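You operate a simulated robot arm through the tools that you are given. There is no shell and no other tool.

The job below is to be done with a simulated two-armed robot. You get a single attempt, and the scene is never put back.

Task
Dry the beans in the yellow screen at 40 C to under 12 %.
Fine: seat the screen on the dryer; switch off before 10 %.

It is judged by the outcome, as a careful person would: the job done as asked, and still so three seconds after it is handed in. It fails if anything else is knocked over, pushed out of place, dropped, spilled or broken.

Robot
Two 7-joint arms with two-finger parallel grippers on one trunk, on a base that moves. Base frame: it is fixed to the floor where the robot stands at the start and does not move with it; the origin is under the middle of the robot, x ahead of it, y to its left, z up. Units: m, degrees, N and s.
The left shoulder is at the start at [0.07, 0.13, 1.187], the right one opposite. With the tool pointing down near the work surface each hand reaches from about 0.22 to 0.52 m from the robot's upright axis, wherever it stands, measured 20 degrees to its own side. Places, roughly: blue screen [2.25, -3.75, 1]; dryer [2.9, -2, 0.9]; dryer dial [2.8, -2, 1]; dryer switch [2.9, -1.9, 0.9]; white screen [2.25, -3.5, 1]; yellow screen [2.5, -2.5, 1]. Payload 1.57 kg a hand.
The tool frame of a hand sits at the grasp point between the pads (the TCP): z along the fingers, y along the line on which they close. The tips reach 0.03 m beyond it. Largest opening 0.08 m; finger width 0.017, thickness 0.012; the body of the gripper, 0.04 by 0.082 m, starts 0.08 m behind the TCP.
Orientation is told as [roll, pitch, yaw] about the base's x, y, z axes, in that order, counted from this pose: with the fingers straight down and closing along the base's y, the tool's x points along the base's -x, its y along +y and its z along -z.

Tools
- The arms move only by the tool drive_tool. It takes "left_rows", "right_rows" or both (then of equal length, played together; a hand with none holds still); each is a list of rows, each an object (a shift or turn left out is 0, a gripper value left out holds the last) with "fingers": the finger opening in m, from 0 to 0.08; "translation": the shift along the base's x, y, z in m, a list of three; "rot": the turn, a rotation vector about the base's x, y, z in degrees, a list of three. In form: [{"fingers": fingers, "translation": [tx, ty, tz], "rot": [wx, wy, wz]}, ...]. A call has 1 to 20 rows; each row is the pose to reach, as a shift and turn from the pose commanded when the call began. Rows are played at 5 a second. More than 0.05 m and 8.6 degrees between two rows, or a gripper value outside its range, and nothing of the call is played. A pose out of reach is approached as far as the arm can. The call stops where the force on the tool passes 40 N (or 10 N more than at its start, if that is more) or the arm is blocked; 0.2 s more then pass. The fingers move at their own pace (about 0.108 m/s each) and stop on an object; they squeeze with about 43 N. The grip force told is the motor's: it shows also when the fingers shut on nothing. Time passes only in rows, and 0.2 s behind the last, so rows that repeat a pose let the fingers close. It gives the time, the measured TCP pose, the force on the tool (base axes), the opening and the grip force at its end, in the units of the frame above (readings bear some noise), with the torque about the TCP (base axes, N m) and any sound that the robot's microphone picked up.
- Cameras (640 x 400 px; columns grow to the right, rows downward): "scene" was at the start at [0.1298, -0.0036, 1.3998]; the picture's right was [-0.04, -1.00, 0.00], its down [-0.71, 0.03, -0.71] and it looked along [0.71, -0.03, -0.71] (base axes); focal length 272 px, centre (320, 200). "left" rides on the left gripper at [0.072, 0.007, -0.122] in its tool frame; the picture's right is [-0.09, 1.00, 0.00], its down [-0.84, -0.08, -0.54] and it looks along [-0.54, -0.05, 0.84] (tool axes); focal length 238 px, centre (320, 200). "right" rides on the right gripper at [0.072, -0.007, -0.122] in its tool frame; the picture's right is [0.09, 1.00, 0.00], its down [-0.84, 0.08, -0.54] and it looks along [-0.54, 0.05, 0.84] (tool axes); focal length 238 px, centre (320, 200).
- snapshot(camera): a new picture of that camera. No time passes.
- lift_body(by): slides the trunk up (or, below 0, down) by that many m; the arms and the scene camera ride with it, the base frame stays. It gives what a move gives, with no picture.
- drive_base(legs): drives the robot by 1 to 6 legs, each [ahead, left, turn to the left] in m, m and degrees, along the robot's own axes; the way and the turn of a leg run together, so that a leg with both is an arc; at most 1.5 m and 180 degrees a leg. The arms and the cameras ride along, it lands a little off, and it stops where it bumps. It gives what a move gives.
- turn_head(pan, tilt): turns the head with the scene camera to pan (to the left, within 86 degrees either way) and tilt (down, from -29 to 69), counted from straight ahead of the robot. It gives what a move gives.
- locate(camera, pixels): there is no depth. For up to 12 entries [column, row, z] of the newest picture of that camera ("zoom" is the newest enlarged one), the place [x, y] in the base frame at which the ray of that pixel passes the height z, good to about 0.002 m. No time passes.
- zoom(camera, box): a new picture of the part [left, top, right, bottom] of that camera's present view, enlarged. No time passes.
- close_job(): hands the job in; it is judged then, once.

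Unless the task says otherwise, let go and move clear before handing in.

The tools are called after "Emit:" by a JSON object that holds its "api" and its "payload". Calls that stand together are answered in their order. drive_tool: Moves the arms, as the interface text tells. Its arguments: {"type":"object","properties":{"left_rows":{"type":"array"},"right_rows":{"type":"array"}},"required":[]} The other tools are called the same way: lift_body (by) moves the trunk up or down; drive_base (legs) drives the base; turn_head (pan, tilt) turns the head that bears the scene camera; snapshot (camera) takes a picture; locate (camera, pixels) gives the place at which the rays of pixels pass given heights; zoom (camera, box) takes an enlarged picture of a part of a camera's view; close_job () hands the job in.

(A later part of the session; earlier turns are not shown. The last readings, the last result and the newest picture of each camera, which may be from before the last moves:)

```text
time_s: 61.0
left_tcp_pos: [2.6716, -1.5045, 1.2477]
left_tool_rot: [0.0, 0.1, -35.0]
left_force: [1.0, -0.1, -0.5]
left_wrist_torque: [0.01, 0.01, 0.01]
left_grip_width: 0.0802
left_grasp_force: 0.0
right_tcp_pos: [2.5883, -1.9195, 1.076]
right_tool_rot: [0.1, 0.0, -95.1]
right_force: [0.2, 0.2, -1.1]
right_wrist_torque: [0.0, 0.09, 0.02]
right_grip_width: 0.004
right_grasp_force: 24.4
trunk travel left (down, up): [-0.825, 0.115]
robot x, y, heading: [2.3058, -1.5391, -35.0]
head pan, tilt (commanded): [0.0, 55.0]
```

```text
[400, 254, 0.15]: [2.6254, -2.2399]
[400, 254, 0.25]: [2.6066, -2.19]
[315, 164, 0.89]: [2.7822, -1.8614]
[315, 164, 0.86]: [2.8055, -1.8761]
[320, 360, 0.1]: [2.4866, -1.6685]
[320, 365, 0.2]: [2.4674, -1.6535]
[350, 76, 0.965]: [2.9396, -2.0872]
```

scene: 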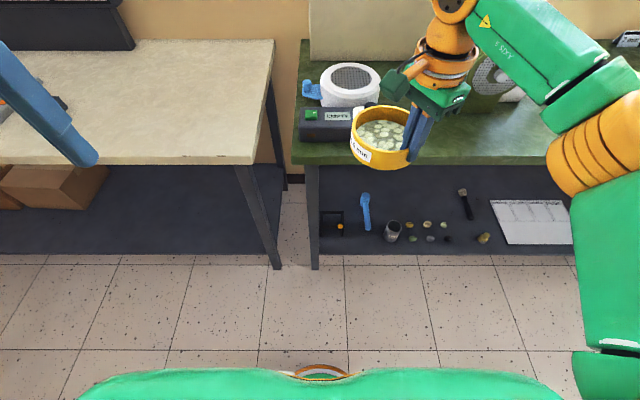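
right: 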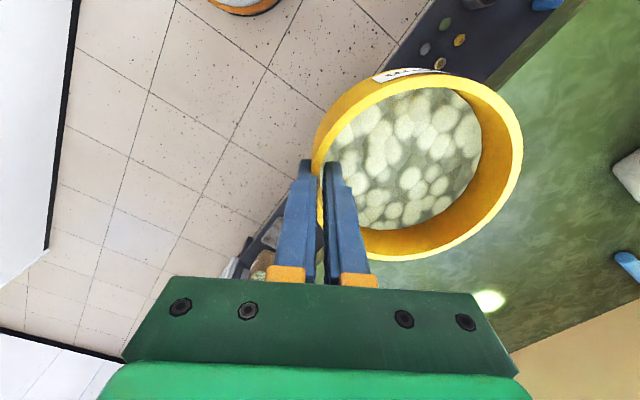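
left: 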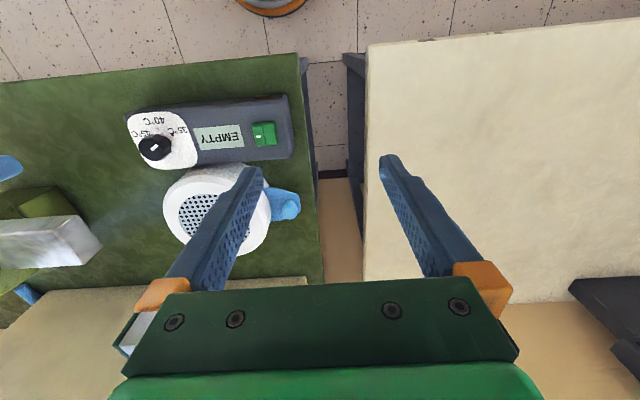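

The bench edge is about 0.59 m ahead and the base's front at 0.22 m, so 0.29 m forward leaves about 7 cm. I drive that.

Emit:
{"api": "drive_base", "payload": {"legs": [[0.29, 0, 0]]}}

Emit:
{"api": "turn_head", "payload": {"pan": -3, "tilt": 55}}

Emit:
{"api": "snapshot", "payload": {"camera": "scene"}}

Emit:
{"api": "snapshot", "payload": {"camera": "right"}}

Emit:
{"api": "snapshot", "payload": {"camera": "left"}}

```text
time_s: 63.0
left_tcp_pos: [2.9051, -1.6695, 1.2484]
left_tool_rot: [0.0, -0.1, -35.0]
left_force: [-0.2, 0.0, -1.1]
left_wrist_torque: [0.01, 0.01, 0.01]
left_grip_width: 0.0798
left_grasp_force: 0.1
right_tcp_pos: [2.8233, -2.0865, 1.0776]
right_tool_rot: [0.2, 0.1, -95.2]
right_force: [-0.1, -0.3, -1.6]
right_wrist_torque: [-0.05, 0.11, 0.01]
right_grip_width: 0.0042
right_grasp_force: 24.6
trunk travel left (down, up): [-0.825, 0.115]
robot x, y, heading: [2.5401, -1.7018, -35.1]
head pan, tilt (commanded): [0.0, 55.0]
```

```text
time_s: 63.6
left_tcp_pos: [2.9065, -1.67, 1.2482]
left_tool_rot: [-0.1, 0.0, -34.9]
left_force: [-0.5, -0.1, -0.6]
left_wrist_torque: [-0.01, 0.03, -0.01]
left_grip_width: 0.0799
left_grasp_force: 0.0
right_tcp_pos: [2.823, -2.0859, 1.0762]
right_tool_rot: [0.0, 0.1, -95.3]
right_force: [0.5, 0.3, -1.9]
right_wrist_torque: [0.0, 0.09, 0.0]
right_grip_width: 0.004
right_grasp_force: 24.5
trunk travel left (down, up): [-0.825, 0.115]
robot x, y, heading: [2.5433, -1.7055, -35.3]
head pan, tilt (commanded): [-3.0, 55.0]
```

```text
taken
```

scene: 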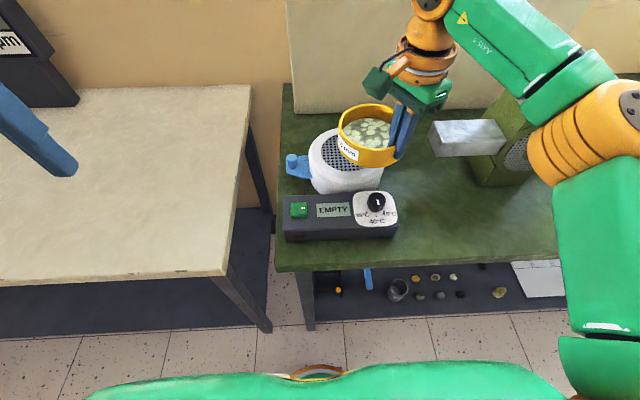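

```text
taken
```

right: 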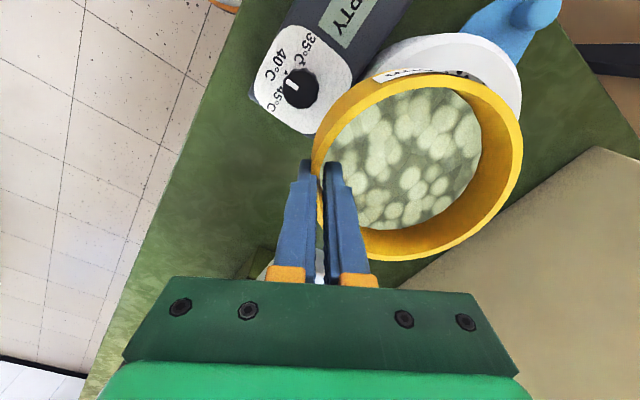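

```text
taken
```

left: 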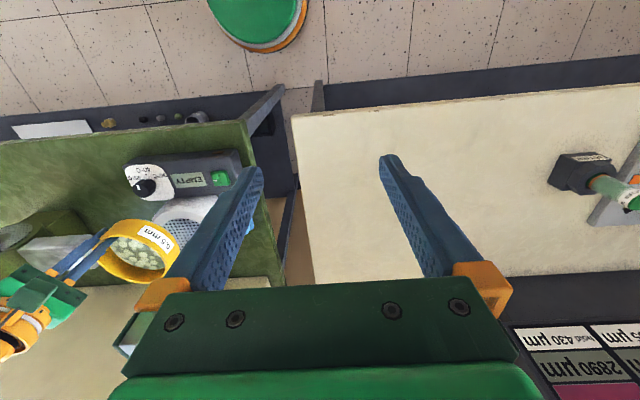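

By hand geometry the screen's centre is near (2.882, -2.086), and the mesh centre is near (2.934, -2.087). I move it across and down to about 2 cm above the seat, and also bring the left hand a little closer so its camera sees the dryer.

Emit:
{"api": "drive_tool", "payload": {"right_rows": [{"fingers": 0.0, "translation": [0.018, 0, 0]}, {"fingers": 0.0, "translation": [0.036, 0, 0]}, {"fingers": 0.0, "translation": [0.052, -0.0006, 0]}, {"fingers": 0.0, "translation": [0.052, -0.0006, -0.02]}, {"fingers": 0.0, "translation": [0.052, -0.0006, -0.04]}, {"fingers": 0.0, "translation": [0.052, -0.0006, -0.04]}]}}

Emit:
{"api": "snapshot", "payload": {"camera": "scene"}}

Emit:
{"api": "zoom", "payload": {"camera": "scene", "box": [280, 80, 420, 240]}}

Emit:
{"api": "snapshot", "payload": {"camera": "right"}}

Emit:
{"api": "zoom", "payload": {"camera": "left", "box": [80, 130, 280, 290]}}

```text
time_s: 65.0
left_tcp_pos: [2.9077, -1.6717, 1.2484]
left_tool_rot: [0.0, 0.0, -35.0]
left_force: [0.0, 0.3, 0.2]
left_wrist_torque: [0.0, 0.02, 0.0]
left_grip_width: 0.08
left_grasp_force: 0.2
right_tcp_pos: [2.8653, -2.0821, 1.0353]
right_tool_rot: [-0.1, 0.0, -95.2]
right_force: [-0.2, -0.4, -1.2]
right_wrist_torque: [-0.02, 0.1, 0.01]
right_grip_width: 0.0039
right_grasp_force: 24.9
right hand out of reach, approached as far as the arm can: row 2, 3, 4, 5, 6
trunk travel left (down, up): [-0.825, 0.115]
robot x, y, heading: [2.5369, -1.7058, -35.3]
head pan, tilt (commanded): [-3.0, 55.0]
```

```text
taken
```

scene: 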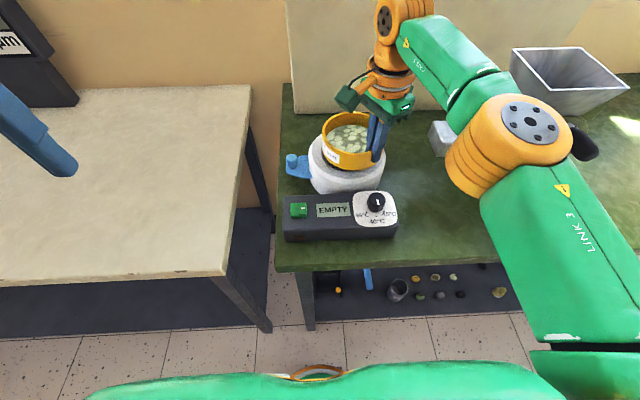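

```text
2.50 times, centred on (350, 160) of scene
```

zoom: 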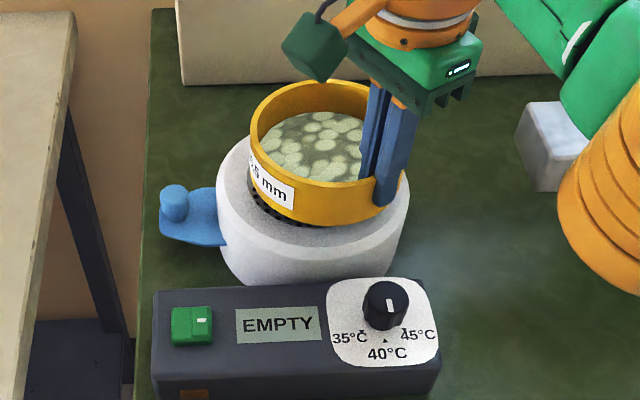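

```text
taken
```

right: 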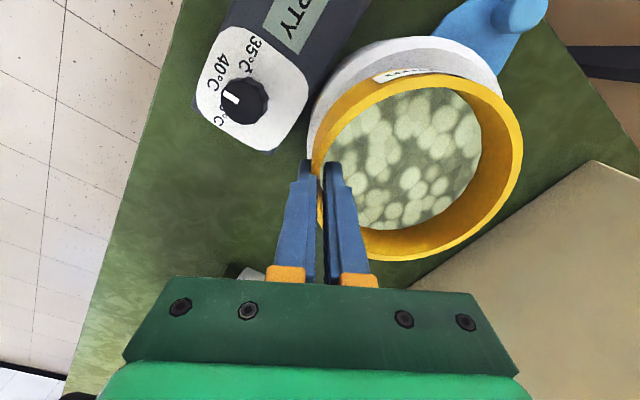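

```text
2.50 times, centred on (180, 210) of left
```

zoom: 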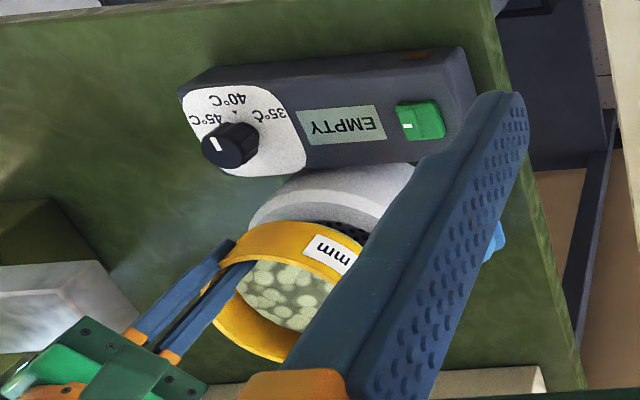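

The arm ran out of reach about 1 cm short (TCP at (2.865,-2.082)); the screen hovers above the ring's far side with clearance. I creep the base 3 cm forward.

Emit:
{"api": "drive_base", "payload": {"legs": [[0.03, 0, 0]]}}

Emit:
{"api": "zoom", "payload": {"camera": "scene", "box": [280, 80, 420, 240]}}

```text
time_s: 65.9
left_tcp_pos: [2.9253, -1.6851, 1.2503]
left_tool_rot: [-0.1, -0.3, -35.0]
left_force: [-0.5, 0.7, 0.4]
left_wrist_torque: [-0.05, -0.06, 0.03]
left_grip_width: 0.0802
left_grasp_force: 0.2
right_tcp_pos: [2.8856, -2.0966, 1.0387]
right_tool_rot: [0.3, -0.1, -95.1]
right_force: [-1.0, 0.3, -1.0]
right_wrist_torque: [-0.02, 0.05, -0.06]
right_grip_width: 0.0039
right_grasp_force: 25.1
trunk travel left (down, up): [-0.825, 0.115]
robot x, y, heading: [2.5637, -1.7206, -34.9]
head pan, tilt (commanded): [-3.0, 55.0]
```

```text
2.50 times, centred on (350, 160) of scene
```

zoom: 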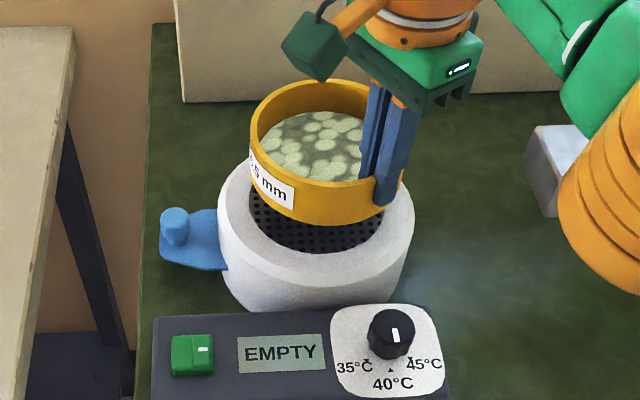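

The base moved about 2.4 cm. I pull the hand back to bring the screen's centre over the mesh, then check measured pose and view.

Emit:
{"api": "drive_tool", "payload": {"right_rows": [{"fingers": 0.0, "translation": [-0.01, 0.007, 0]}, {"fingers": 0.0, "translation": [-0.0197, 0.014, 0]}, {"fingers": 0.0, "translation": [-0.0197, 0.014, 0]}]}}

Emit:
{"api": "zoom", "payload": {"camera": "scene", "box": [280, 80, 420, 240]}}

Emit:
{"api": "snapshot", "payload": {"camera": "left"}}

Emit:
{"api": "snapshot", "payload": {"camera": "right"}}

```text
time_s: 66.7
left_tcp_pos: [2.9329, -1.6878, 1.2477]
left_tool_rot: [-0.1, 0.1, -34.9]
left_force: [0.8, -0.2, 0.5]
left_wrist_torque: [0.0, 0.02, -0.01]
left_grip_width: 0.0801
left_grasp_force: 0.0
right_tcp_pos: [2.8705, -2.0858, 1.0346]
right_tool_rot: [0.0, 0.0, -95.1]
right_force: [-0.4, 0.5, -1.7]
right_wrist_torque: [0.02, 0.13, 0.0]
right_grip_width: 0.004
right_grasp_force: 24.4
trunk travel left (down, up): [-0.825, 0.115]
robot x, y, heading: [2.5627, -1.7224, -35.3]
head pan, tilt (commanded): [-3.0, 55.0]
```

```text
2.50 times, centred on (350, 160) of scene
```

zoom: 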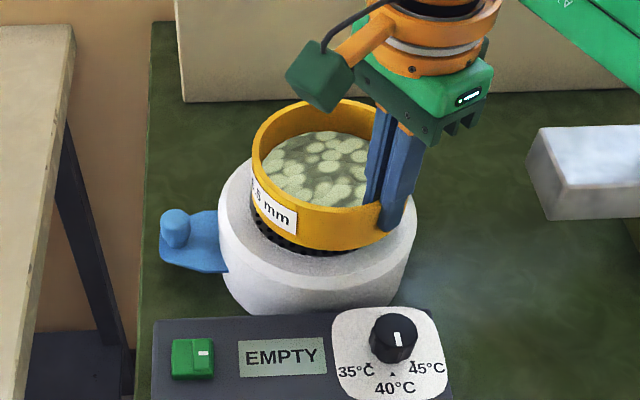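

```text
taken
```

left: 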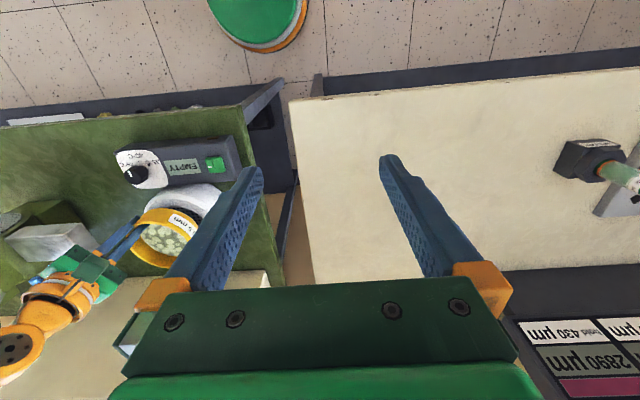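

```text
taken
```

right: 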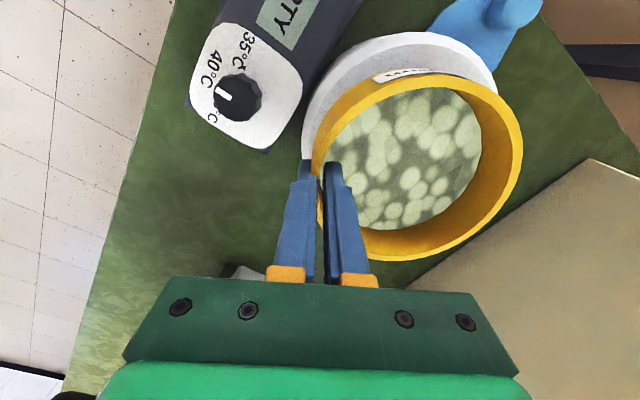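

The TCP is at (2.8705,-2.0858). I zoom in tightly to compare the screen's rim and the ring's edges.

Emit:
{"api": "zoom", "payload": {"camera": "scene", "box": [302, 108, 398, 208]}}

Emit:
{"api": "zoom", "payload": {"camera": "left", "box": [100, 170, 240, 280]}}

Emit:
{"api": "zoom", "payload": {"camera": "right", "box": [290, 10, 540, 270]}}

```text
4.00 times, centred on (350, 158) of scene
```

zoom: 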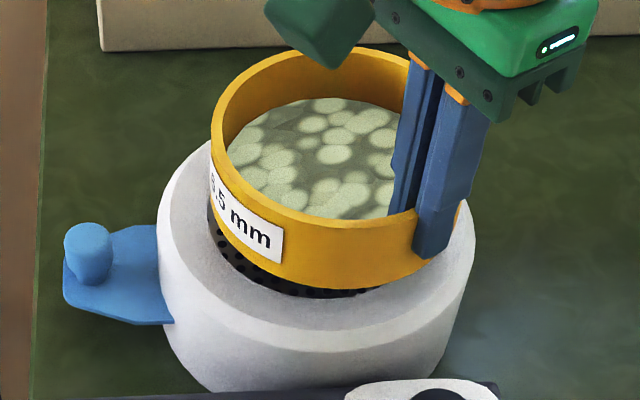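

```text
3.64 times, centred on (170, 225) of left
```

zoom: 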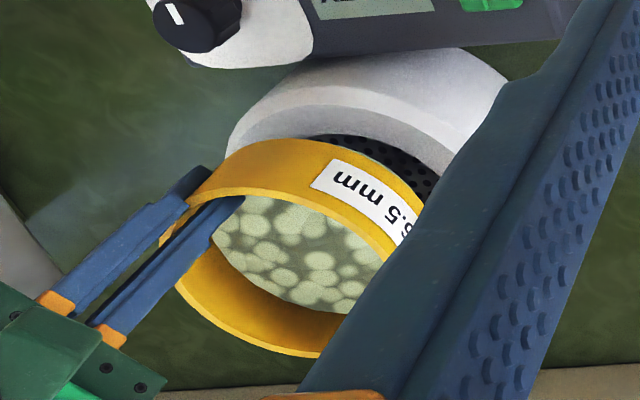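

```text
1.54 times, centred on (415, 140) of right
```

zoom: 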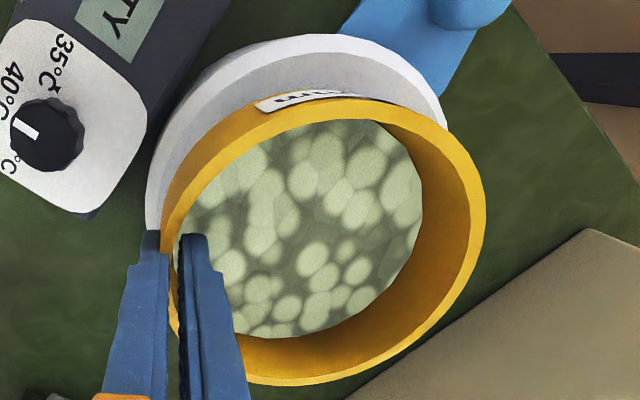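

Emit:
{"api": "locate", "payload": {"camera": "scene", "pixels": [[322.75, 140.5, 1.025], [352.5, 119.75, 1.025], [356.25, 165, 1.025], [309.5, 162, 0.96], [388.75, 166.75, 0.96]]}}

Emit:
{"api": "locate", "payload": {"camera": "right", "pixels": [[313, 162.7, 1.025], [522.8, 143.2, 1.025], [447.5, 71.8, 1.025], [421.5, 260.8, 1.025]]}}

```text
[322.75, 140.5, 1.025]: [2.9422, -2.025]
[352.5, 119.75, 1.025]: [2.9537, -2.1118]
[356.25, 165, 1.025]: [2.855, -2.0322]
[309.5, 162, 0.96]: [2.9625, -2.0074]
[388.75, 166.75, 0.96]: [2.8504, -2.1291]
```

```text
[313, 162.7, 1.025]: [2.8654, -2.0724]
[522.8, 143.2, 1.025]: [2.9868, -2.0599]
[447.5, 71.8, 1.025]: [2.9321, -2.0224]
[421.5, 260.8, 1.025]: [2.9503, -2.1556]
```

The scene and hand estimates of the screen centre disagree by about 2.5 cm, so I check the scene camera against known fixed points (the 40° tick, rocker mark) before trusting either.

Emit:
{"api": "snapshot", "payload": {"camera": "scene"}}

Emit:
{"api": "zoom", "payload": {"camera": "scene", "box": [280, 195, 410, 250]}}

Emit:
{"api": "locate", "payload": {"camera": "zoom", "pixels": [[485, 175, 0.94], [410, 130, 0.94]]}}

```text
taken
```

scene: 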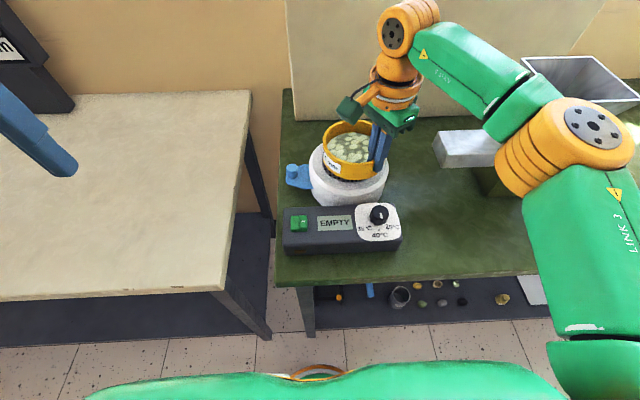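

```text
4.92 times, centred on (345, 222) of scene
```

zoom: 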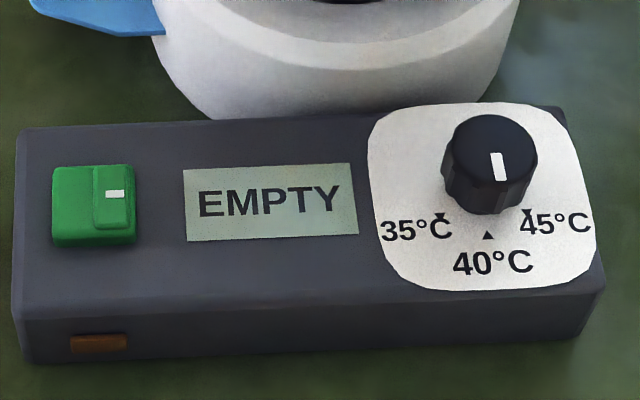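

```text
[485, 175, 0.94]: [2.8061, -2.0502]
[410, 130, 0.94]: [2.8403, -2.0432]
```

Emit:
{"api": "locate", "payload": {"camera": "zoom", "pixels": [[487, 236, 0.94], [115, 194, 0.95], [490, 140, 0.97]]}}

Emit:
{"api": "zoom", "payload": {"camera": "scene", "box": [315, 112, 395, 182]}}

```text
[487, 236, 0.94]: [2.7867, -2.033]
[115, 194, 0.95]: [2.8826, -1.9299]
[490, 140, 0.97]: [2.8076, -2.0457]
```

```text
5.71 times, centred on (355, 147) of scene
```

zoom: 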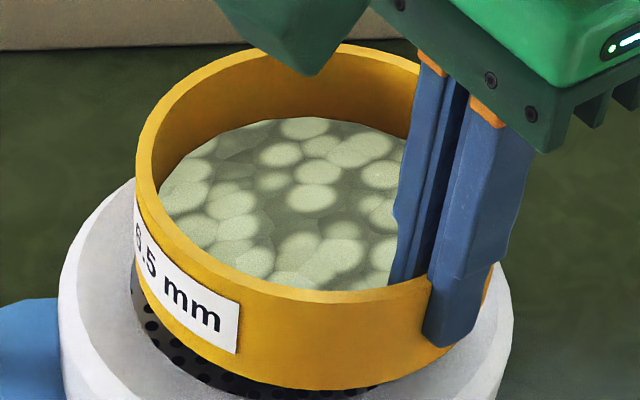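

The scene camera agrees with the fixed points (tick at (2.787,-2.033)), so I check where the fingers meet the rim in it against the reported TCP.

Emit:
{"api": "locate", "payload": {"camera": "scene", "pixels": [[373.4, 161.9, 1.025], [373.4, 161.9, 1.0], [354.2, 164.5, 1.025], [354.2, 164.5, 1.0], [358.7, 120, 1.025], [358.7, 120, 1.0], [322.6, 144.4, 1.0], [375.5, 172, 1.0]]}}

Emit:
{"api": "locate", "payload": {"camera": "left", "pixels": [[140, 215, 1.025], [140, 215, 1.0]]}}

```text
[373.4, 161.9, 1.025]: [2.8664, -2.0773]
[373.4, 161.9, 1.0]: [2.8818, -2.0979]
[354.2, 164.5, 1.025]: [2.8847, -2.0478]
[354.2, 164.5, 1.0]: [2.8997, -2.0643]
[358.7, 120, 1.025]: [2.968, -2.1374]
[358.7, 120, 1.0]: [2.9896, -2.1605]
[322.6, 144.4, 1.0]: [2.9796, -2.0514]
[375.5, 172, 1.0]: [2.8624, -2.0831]
```

```text
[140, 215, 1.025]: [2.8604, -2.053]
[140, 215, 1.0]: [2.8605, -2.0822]
```

The earlier mismatch came from locating in an outdated snapshot; with the fresh one the centre is at (2.926–2.932, −2.089), close to the mesh centre (2.934, −2.087). I shift 5 mm and lower 10 mm, then view.

Emit:
{"api": "drive_tool", "payload": {"right_rows": [{"fingers": 0.0, "translation": [0.005, 0.002, 0]}, {"fingers": 0.0, "translation": [0.005, 0.002, -0.005]}, {"fingers": 0.0, "translation": [0.005, 0.002, -0.01]}, {"fingers": 0.0, "translation": [0.005, 0.002, -0.01]}]}}

Emit:
{"api": "snapshot", "payload": {"camera": "scene"}}

Emit:
{"api": "zoom", "payload": {"camera": "scene", "box": [302, 108, 398, 208]}}

Emit:
{"api": "snapshot", "payload": {"camera": "left"}}

Emit:
{"api": "zoom", "payload": {"camera": "left", "box": [100, 170, 240, 280]}}

Emit:
{"api": "snapshot", "payload": {"camera": "right"}}

```text
time_s: 67.7
left_tcp_pos: [2.9312, -1.6877, 1.2482]
left_tool_rot: [-0.2, 0.1, -35.0]
left_force: [0.2, -1.0, -0.3]
left_wrist_torque: [0.01, 0.03, -0.01]
left_grip_width: 0.08
left_grasp_force: 0.1
right_tcp_pos: [2.8748, -2.0837, 1.0269]
right_tool_rot: [0.0, -0.1, -95.1]
right_force: [-0.5, -0.6, -2.3]
right_wrist_torque: [-0.03, 0.09, -0.01]
right_grip_width: 0.0038
right_grasp_force: 24.9
trunk travel left (down, up): [-0.825, 0.115]
robot x, y, heading: [2.5647, -1.7226, -34.9]
head pan, tilt (commanded): [-3.0, 55.0]
```

```text
taken
```

scene: 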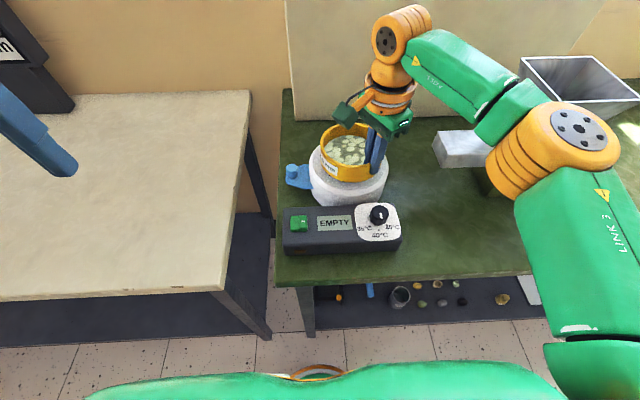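

```text
4.00 times, centred on (350, 158) of scene
```

zoom: 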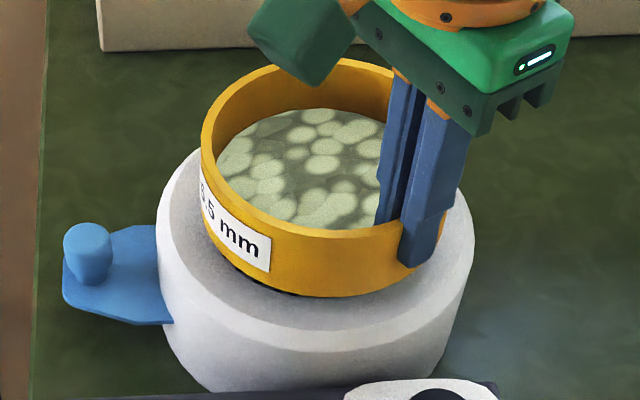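

```text
taken
```

left: 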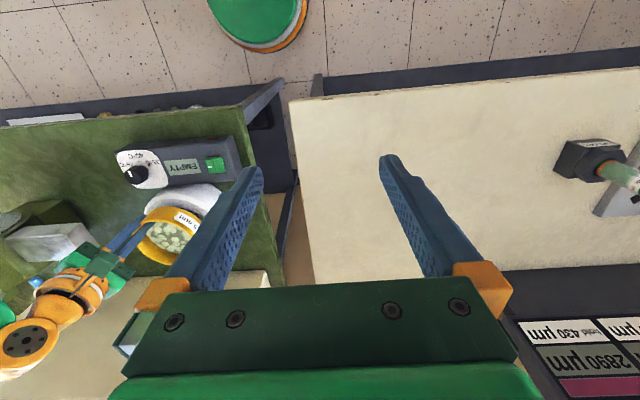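

```text
3.64 times, centred on (170, 225) of left
```

zoom: 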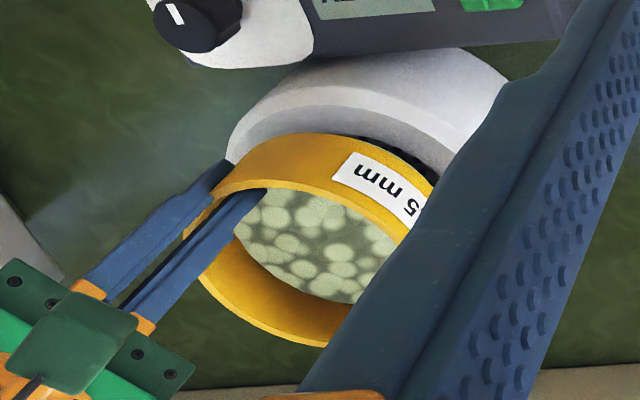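

```text
taken
```

right: 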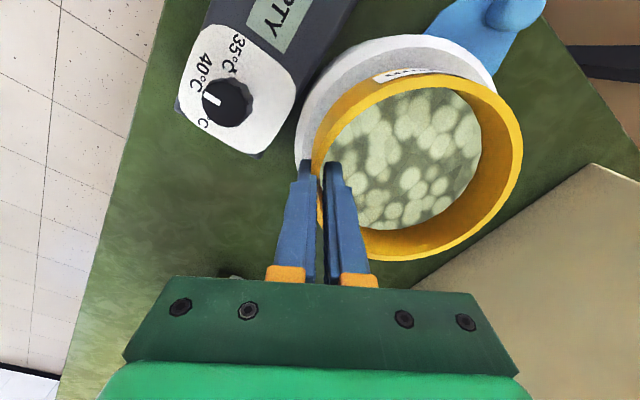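

I locate the rim's near/far points and the ring's silhouette edges in this fresh snapshot.

Emit:
{"api": "locate", "payload": {"camera": "scene", "pixels": [[352.5, 167.25, 1.017], [356.25, 122.5, 1.017], [309.25, 164.25, 0.95], [388.75, 166, 0.95], [309.25, 164.25, 0.93], [388.75, 166, 0.93], [348.75, 195, 0.96], [350, 182.2, 0.976]]}}

Emit:
{"api": "zoom", "payload": {"camera": "scene", "box": [310, 115, 390, 165]}}

Emit:
{"api": "zoom", "payload": {"camera": "scene", "box": [305, 155, 395, 205]}}

```text
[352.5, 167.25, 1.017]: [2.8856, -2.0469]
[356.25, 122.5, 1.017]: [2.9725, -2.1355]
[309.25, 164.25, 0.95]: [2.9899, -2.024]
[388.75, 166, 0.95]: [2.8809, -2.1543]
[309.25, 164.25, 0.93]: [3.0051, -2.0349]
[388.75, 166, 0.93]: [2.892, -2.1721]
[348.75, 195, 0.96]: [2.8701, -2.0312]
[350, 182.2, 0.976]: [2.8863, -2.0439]
```

```text
8.00 times, centred on (350, 140) of scene
```

zoom: 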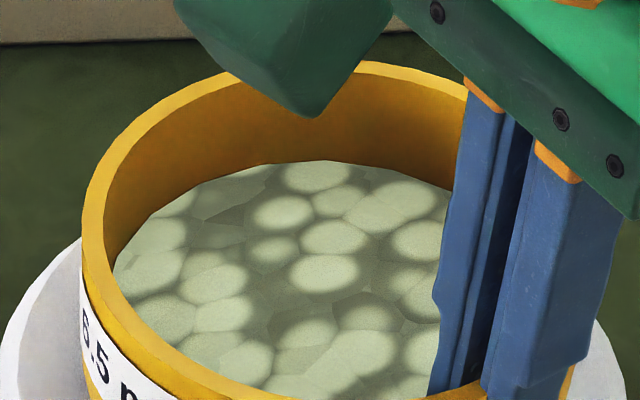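

```text
7.11 times, centred on (350, 180) of scene
```

zoom: 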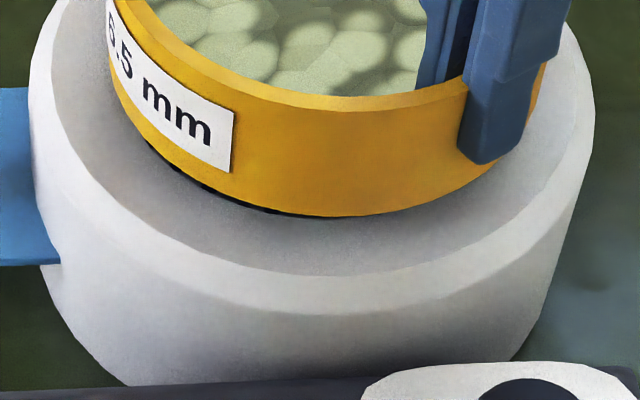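

All estimates agree to within a few millimetres with the ring's axis. I lower the screen gently in small steps, watching the force.

Emit:
{"api": "drive_tool", "payload": {"right_rows": [{"fingers": 0.0, "translation": [0.001, -0.001, -0.003]}, {"fingers": 0.0, "translation": [0.001, -0.001, -0.006]}, {"fingers": 0.0, "translation": [0.001, -0.001, -0.006]}]}}

Emit:
{"api": "zoom", "payload": {"camera": "scene", "box": [305, 140, 395, 205]}}

Emit:
{"api": "zoom", "payload": {"camera": "left", "box": [100, 170, 240, 280]}}

```text
time_s: 68.5
left_tcp_pos: [2.9313, -1.6871, 1.2477]
left_tool_rot: [0.0, 0.1, -35.0]
left_force: [-0.5, -0.1, 0.2]
left_wrist_torque: [-0.01, 0.0, 0.06]
left_grip_width: 0.0798
left_grasp_force: 0.1
right_tcp_pos: [2.8756, -2.0833, 1.0203]
right_tool_rot: [0.0, 0.0, -95.2]
right_force: [-0.3, 0.2, -1.5]
right_wrist_torque: [-0.02, 0.06, 0.01]
right_grip_width: 0.0039
right_grasp_force: 24.5
trunk travel left (down, up): [-0.825, 0.115]
robot x, y, heading: [2.5684, -1.721, -34.8]
head pan, tilt (commanded): [-3.0, 55.0]
```

```text
6.15 times, centred on (350, 172) of scene
```

zoom: 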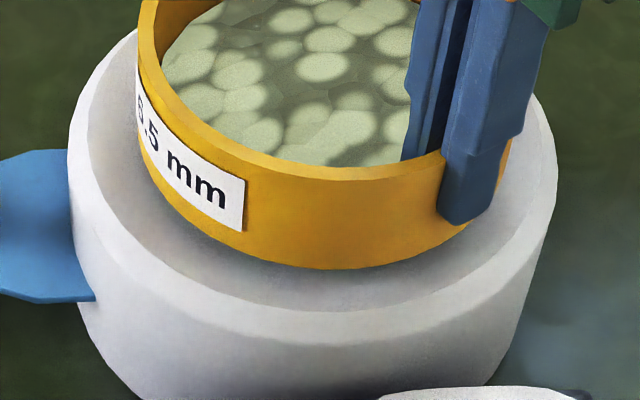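

```text
3.64 times, centred on (170, 225) of left
```

zoom: 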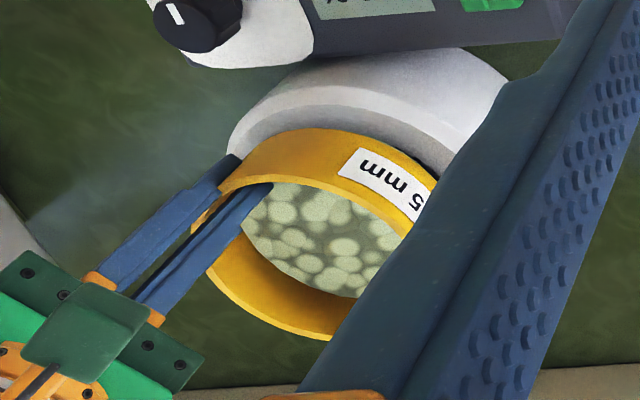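

The white margin is a little wider on the left than on the right, so the screen is about 3 mm too far right. I shift it left 3 mm and lower in small steps.

Emit:
{"api": "drive_tool", "payload": {"right_rows": [{"fingers": 0.0, "translation": [0.0017, 0.0025, 0]}, {"fingers": 0.0, "translation": [0.0017, 0.0025, -0.002]}, {"fingers": 0.0, "translation": [0.0017, 0.0025, -0.004]}, {"fingers": 0.0, "translation": [0.0017, 0.0025, -0.004]}]}}

Emit:
{"api": "zoom", "payload": {"camera": "scene", "box": [305, 140, 395, 205]}}

```text
time_s: 69.5
left_tcp_pos: [2.9307, -1.6857, 1.2487]
left_tool_rot: [-0.1, 0.0, -35.0]
left_force: [-0.1, -0.8, -0.3]
left_wrist_torque: [-0.02, 0.0, -0.01]
left_grip_width: 0.0799
left_grasp_force: 0.0
right_tcp_pos: [2.8771, -2.0809, 1.0177]
right_tool_rot: [0.2, -0.1, -95.2]
right_force: [4.7, -5.2, 18.8]
right_wrist_torque: [-0.06, -0.32, -0.1]
right_grip_width: 0.0041
right_grasp_force: 24.5
trunk travel left (down, up): [-0.825, 0.115]
robot x, y, heading: [2.5619, -1.7204, -34.9]
head pan, tilt (commanded): [-3.0, 55.0]
```

```text
6.15 times, centred on (350, 172) of scene
```

zoom: 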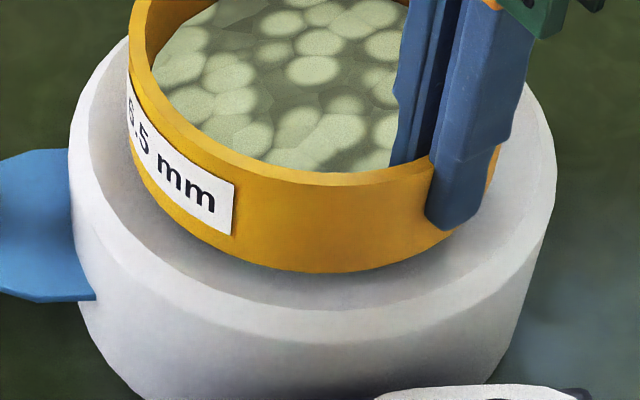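

The screen touched down with about 19 N at TCP z=1.018. I check the display and the contact from each camera before easing the pressure.

Emit:
{"api": "snapshot", "payload": {"camera": "scene"}}

Emit:
{"api": "zoom", "payload": {"camera": "scene", "box": [280, 110, 410, 260]}}

Emit:
{"api": "zoom", "payload": {"camera": "left", "box": [130, 180, 220, 250]}}

Emit:
{"api": "snapshot", "payload": {"camera": "right"}}

```text
taken
```

scene: 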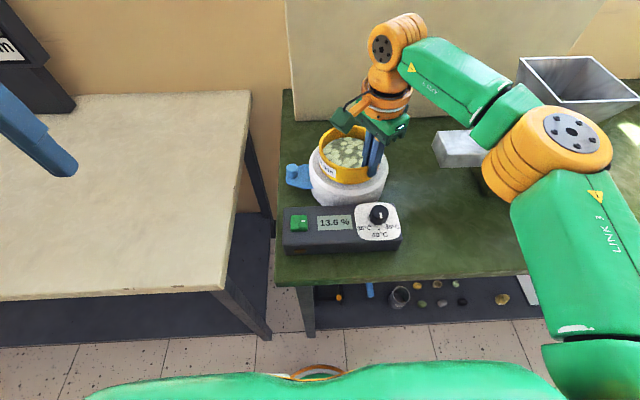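

```text
2.67 times, centred on (345, 185) of scene
```

zoom: 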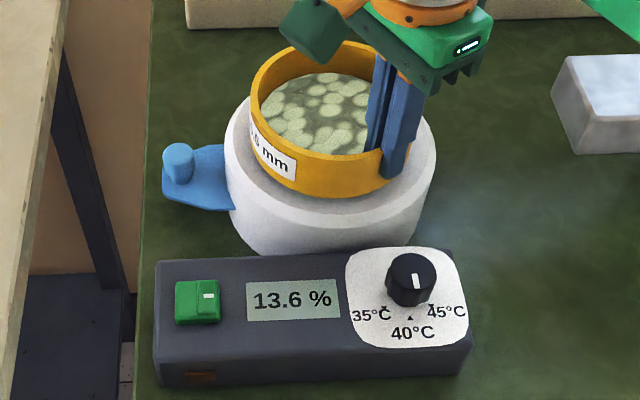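

```text
5.71 times, centred on (175, 215) of left
```

zoom: 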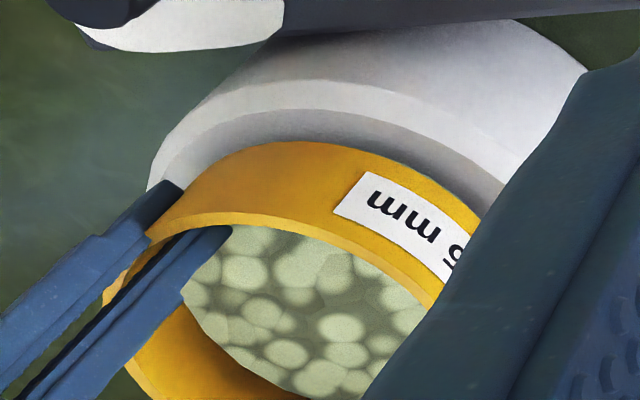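

```text
taken
```

right: 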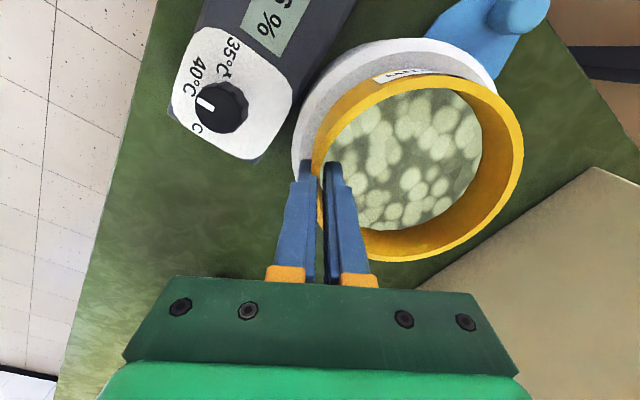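

The display now reads 13.6 %, so the screen is sensed as seated. I ease the pressure, open the fingers, and lift straight up.

Emit:
{"api": "drive_tool", "payload": {"right_rows": [{"fingers": 0.0, "translation": [0, 0, 0.0015]}, {"fingers": 0.0, "translation": [0, 0, 0.0015]}, {"fingers": 0.015, "translation": [0, 0, 0.0015]}, {"fingers": 0.03, "translation": [0, 0, 0.0015]}, {"fingers": 0.03, "translation": [0, 0, 0.0015]}, {"fingers": 0.03, "translation": [0, 0, 0.0015]}]}}

Emit:
{"api": "zoom", "payload": {"camera": "scene", "box": [280, 110, 410, 260]}}

Emit:
{"api": "snapshot", "payload": {"camera": "right"}}

```text
time_s: 70.9
left_tcp_pos: [2.9323, -1.6876, 1.247]
left_tool_rot: [-0.1, 0.0, -35.0]
left_force: [-1.2, 0.2, -0.6]
left_wrist_torque: [0.02, -0.03, 0.02]
left_grip_width: 0.08
left_grasp_force: 0.1
right_tcp_pos: [2.8775, -2.0808, 1.0176]
right_tool_rot: [0.0, 0.0, -95.2]
right_force: [0.0, -0.1, 0.2]
right_wrist_torque: [0.01, 0.03, -0.01]
right_grip_width: 0.0302
right_grasp_force: 0.0
trunk travel left (down, up): [-0.825, 0.115]
robot x, y, heading: [2.5646, -1.7234, -35.2]
head pan, tilt (commanded): [-3.0, 55.0]
```

```text
2.67 times, centred on (345, 185) of scene
```

zoom: 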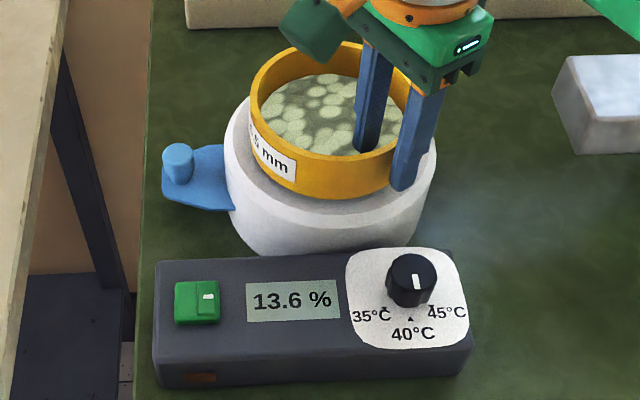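

```text
taken
```

right: 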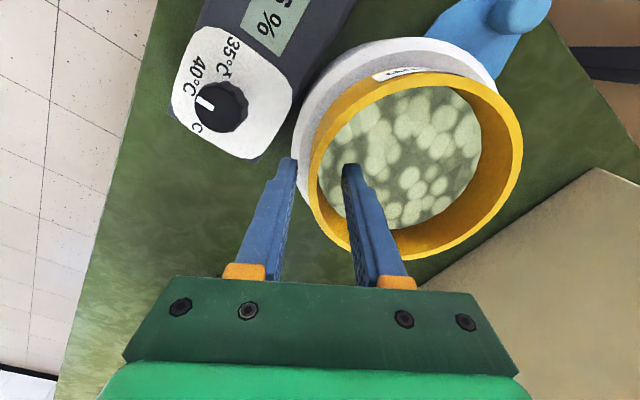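

Released cleanly: no force and the reading stays at 13.6 %. I lift the right hand clear and move it back to the right.

Emit:
{"api": "drive_tool", "payload": {"right_rows": [{"fingers": 0.03, "translation": [0, 0, 0.02]}, {"fingers": 0.03, "translation": [0, 0, 0.04]}, {"fingers": 0.03, "translation": [0, 0, 0.065]}, {"fingers": 0.03, "translation": [-0.03, -0.005, 0.08]}, {"fingers": 0.03, "translation": [-0.065, -0.015, 0.1]}, {"fingers": 0.03, "translation": [-0.1, -0.025, 0.12]}, {"fingers": 0.03, "translation": [-0.135, -0.035, 0.14]}, {"fingers": 0.03, "translation": [-0.17, -0.05, 0.15]}]}}

Emit:
{"api": "snapshot", "payload": {"camera": "scene"}}

Emit:
{"api": "zoom", "payload": {"camera": "scene", "box": [270, 105, 410, 265]}}

Emit:
{"api": "snapshot", "payload": {"camera": "left"}}

Emit:
{"api": "snapshot", "payload": {"camera": "right"}}

```text
time_s: 72.7
left_tcp_pos: [2.9293, -1.688, 1.2482]
left_tool_rot: [0.0, 0.0, -34.9]
left_force: [-0.4, 0.8, 0.4]
left_wrist_torque: [0.0, 0.0, 0.05]
left_grip_width: 0.08
left_grasp_force: 0.0
right_tcp_pos: [2.7043, -2.1307, 1.1673]
right_tool_rot: [0.1, 0.0, -95.1]
right_force: [-0.7, 0.0, 0.8]
right_wrist_torque: [0.03, -0.04, -0.01]
right_grip_width: 0.0299
right_grasp_force: 0.1
trunk travel left (down, up): [-0.825, 0.115]
robot x, y, heading: [2.567, -1.7222, -35.0]
head pan, tilt (commanded): [-3.0, 55.0]
```

```text
taken
```

scene: 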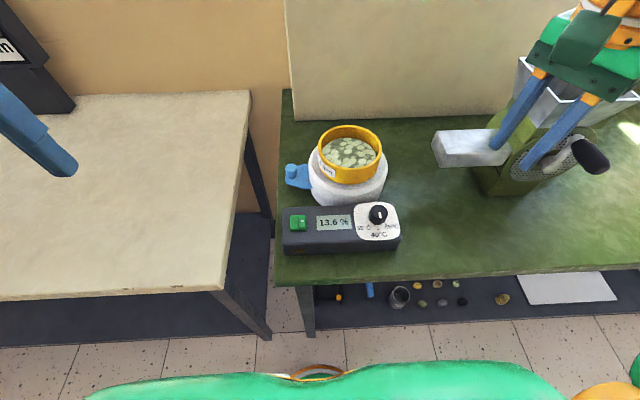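

```text
2.50 times, centred on (340, 185) of scene
```

zoom: 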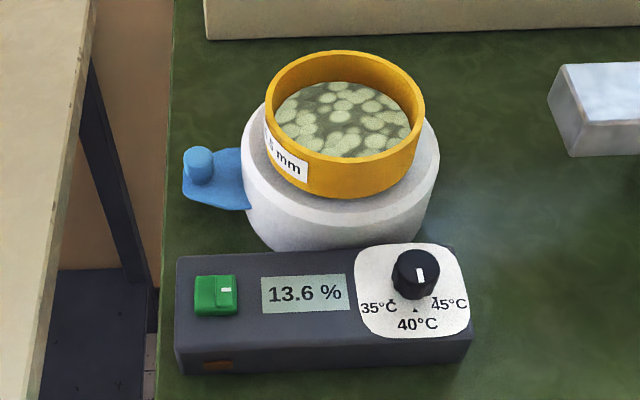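

```text
taken
```

left: 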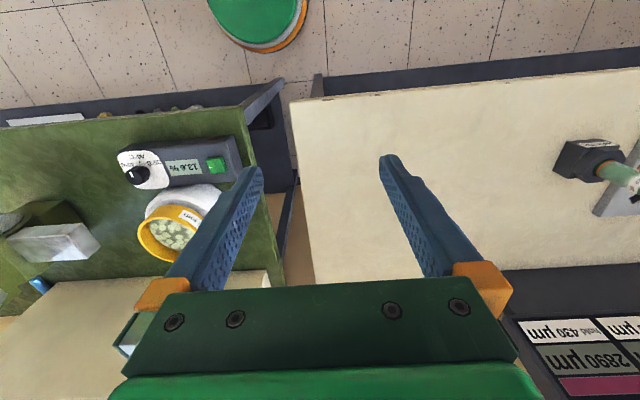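

```text
taken
```

right: 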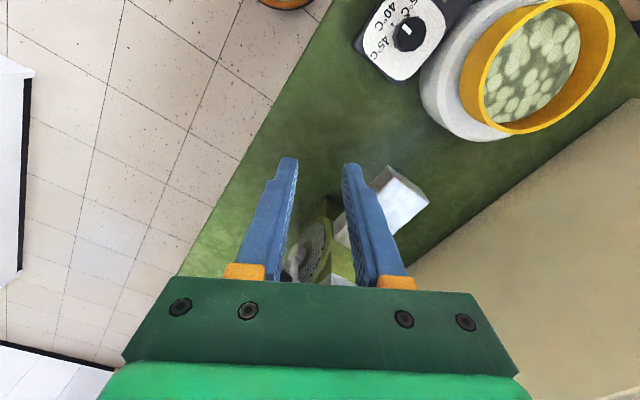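

The screen rests on the ring with the reading at 13.6 % and the hand is clear. I zoom in to check how well it is centred and level.

Emit:
{"api": "zoom", "payload": {"camera": "scene", "box": [305, 115, 395, 210]}}

Emit:
{"api": "zoom", "payload": {"camera": "left", "box": [120, 170, 240, 270]}}

Emit:
{"api": "zoom", "payload": {"camera": "right", "box": [400, 0, 640, 150]}}

```text
4.21 times, centred on (350, 162) of scene
```

zoom: 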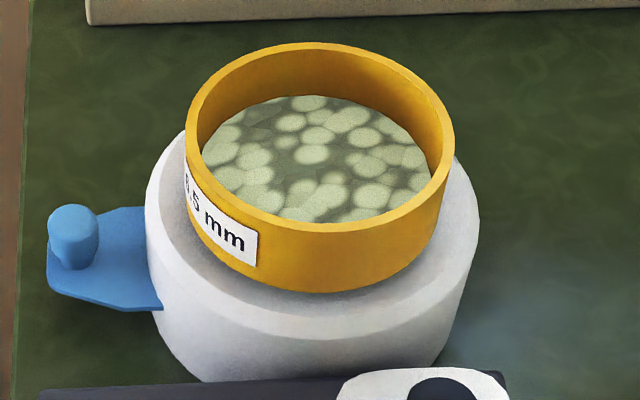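

```text
4.00 times, centred on (180, 220) of left
```

zoom: 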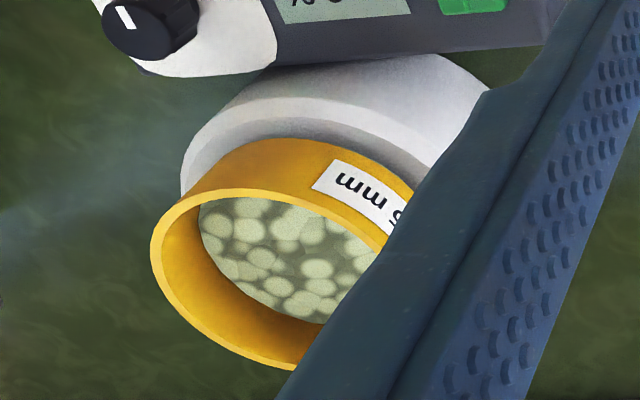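

```text
2.67 times, centred on (520, 75) of right
```

zoom: 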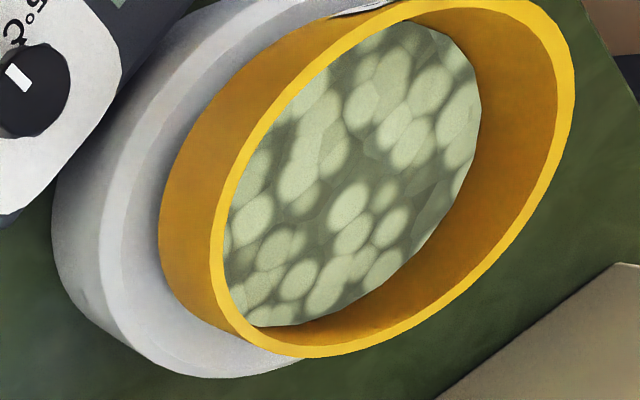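

Emit:
{"api": "locate", "payload": {"camera": "scene", "pixels": [[350.5, 124.5, 1.011], [351.2, 169.8, 1.011], [318.2, 145.4, 1.011], [382, 150.1, 1.011], [308.4, 165.6, 0.95], [388, 168, 0.95]]}}

Emit:
{"api": "locate", "payload": {"camera": "right", "pixels": [[478.9, 90.5, 1.011], [615.5, 33.6, 1.011]]}}

```text
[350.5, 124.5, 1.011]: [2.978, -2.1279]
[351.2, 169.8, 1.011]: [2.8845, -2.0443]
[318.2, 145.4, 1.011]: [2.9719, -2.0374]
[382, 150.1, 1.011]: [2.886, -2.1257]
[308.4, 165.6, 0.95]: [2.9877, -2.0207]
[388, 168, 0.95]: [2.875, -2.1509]
```

```text
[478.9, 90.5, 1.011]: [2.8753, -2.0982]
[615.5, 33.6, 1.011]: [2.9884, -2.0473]
```

Bearings of the rim's and ring's edges agree (−48.0° vs −47.9°), so the screen is centred. Now I look closely at the green rocker from both cameras.

Emit:
{"api": "zoom", "payload": {"camera": "scene", "box": [278, 205, 328, 240]}}

Emit:
{"api": "zoom", "payload": {"camera": "left", "box": [190, 140, 250, 190]}}

```text
11.43 times, centred on (303, 222) of scene
```

zoom: 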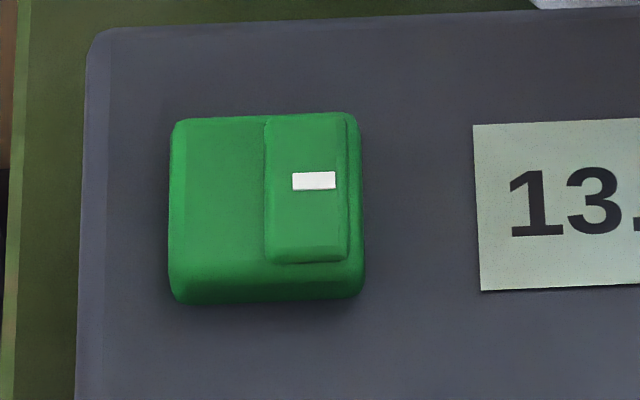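

```text
8.00 times, centred on (220, 165) of left
```

zoom: 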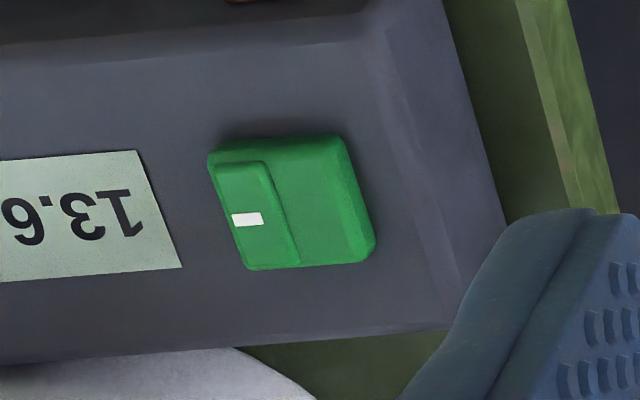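

Emit:
{"api": "locate", "payload": {"camera": "zoom", "pixels": [[248, 219, 0.94], [248, 219, 0.96], [212, 165, 0.955], [268, 163, 0.955], [300, 263, 0.955], [247, 267, 0.955], [340, 138, 0.955], [372, 250, 0.955]]}}

Emit:
{"api": "locate", "payload": {"camera": "scene", "pixels": [[302.5, 220.25, 0.94], [302.5, 220.25, 0.96], [298.2, 214.8, 0.955], [305.4, 214.4, 0.955], [305.4, 227, 0.955], [298.2, 227.3, 0.955], [289.9, 215, 0.955], [290.5, 227.5, 0.955]]}}

```text
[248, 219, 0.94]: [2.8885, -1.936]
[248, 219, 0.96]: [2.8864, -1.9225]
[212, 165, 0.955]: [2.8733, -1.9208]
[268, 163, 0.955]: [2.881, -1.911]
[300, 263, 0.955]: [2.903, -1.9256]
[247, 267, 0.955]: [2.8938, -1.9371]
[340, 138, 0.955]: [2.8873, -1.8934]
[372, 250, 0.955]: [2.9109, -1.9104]
```

```text
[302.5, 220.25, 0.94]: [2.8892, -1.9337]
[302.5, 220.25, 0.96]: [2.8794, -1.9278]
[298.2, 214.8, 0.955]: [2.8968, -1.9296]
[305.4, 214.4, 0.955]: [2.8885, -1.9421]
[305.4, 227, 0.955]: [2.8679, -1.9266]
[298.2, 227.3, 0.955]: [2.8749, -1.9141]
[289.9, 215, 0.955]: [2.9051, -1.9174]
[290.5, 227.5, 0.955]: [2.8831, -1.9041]
```

The rocker's raised right half (white mark) is centred near (2.887, −1.931) with its top at z≈0.945. I bring the closed left fingers over its right edge and stop about 4 cm above for a check.

Emit:
{"api": "drive_tool", "payload": {"left_rows": [{"fingers": 0.04, "translation": [-0.007, -0.036, 0]}, {"fingers": 0.0, "translation": [-0.014, -0.072, 0]}, {"fingers": 0.0, "translation": [-0.021, -0.108, -0.025]}, {"fingers": 0.0, "translation": [-0.028, -0.144, -0.05]}, {"fingers": 0.0, "translation": [-0.035, -0.18, -0.075]}, {"fingers": 0.0, "translation": [-0.042, -0.216, -0.1]}, {"fingers": 0.0, "translation": [-0.0485, -0.2505, -0.125]}, {"fingers": 0.0, "translation": [-0.0485, -0.2505, -0.17]}, {"fingers": 0.0, "translation": [-0.0485, -0.2505, -0.21]}, {"fingers": 0.0, "translation": [-0.0485, -0.2505, -0.235]}, {"fingers": 0.0, "translation": [-0.0485, -0.2505, -0.235]}]}}

Emit:
{"api": "snapshot", "payload": {"camera": "left"}}

Emit:
{"api": "zoom", "payload": {"camera": "scene", "box": [260, 150, 380, 250]}}

```text
time_s: 75.1
left_tcp_pos: [2.8823, -1.9374, 1.0131]
left_tool_rot: [-0.1, 0.0, -35.0]
left_force: [-0.3, 0.8, 0.3]
left_wrist_torque: [0.02, -0.02, -0.01]
left_grip_width: 0.0
left_grasp_force: 21.5
right_tcp_pos: [2.7058, -2.1297, 1.167]
right_tool_rot: [0.0, 0.0, -95.1]
right_force: [0.3, 0.3, -0.8]
right_wrist_torque: [-0.01, 0.01, 0.0]
right_grip_width: 0.0301
right_grasp_force: 0.0
trunk travel left (down, up): [-0.825, 0.115]
robot x, y, heading: [2.5649, -1.7245, -34.7]
head pan, tilt (commanded): [-3.0, 55.0]
```

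```text
taken
```

left: 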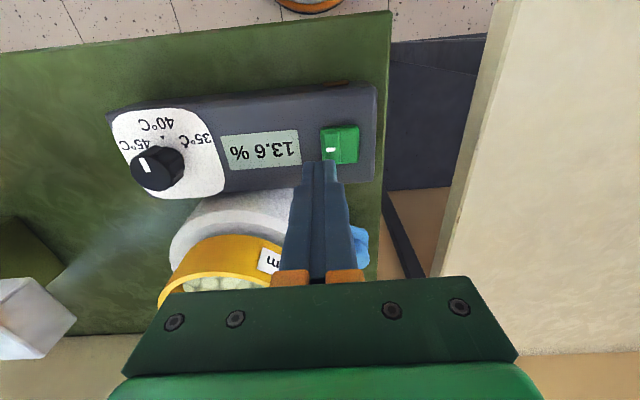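

```text
4.00 times, centred on (320, 200) of scene
```

zoom: 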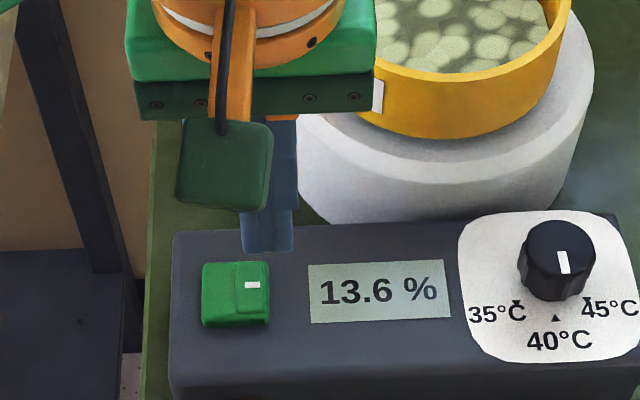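

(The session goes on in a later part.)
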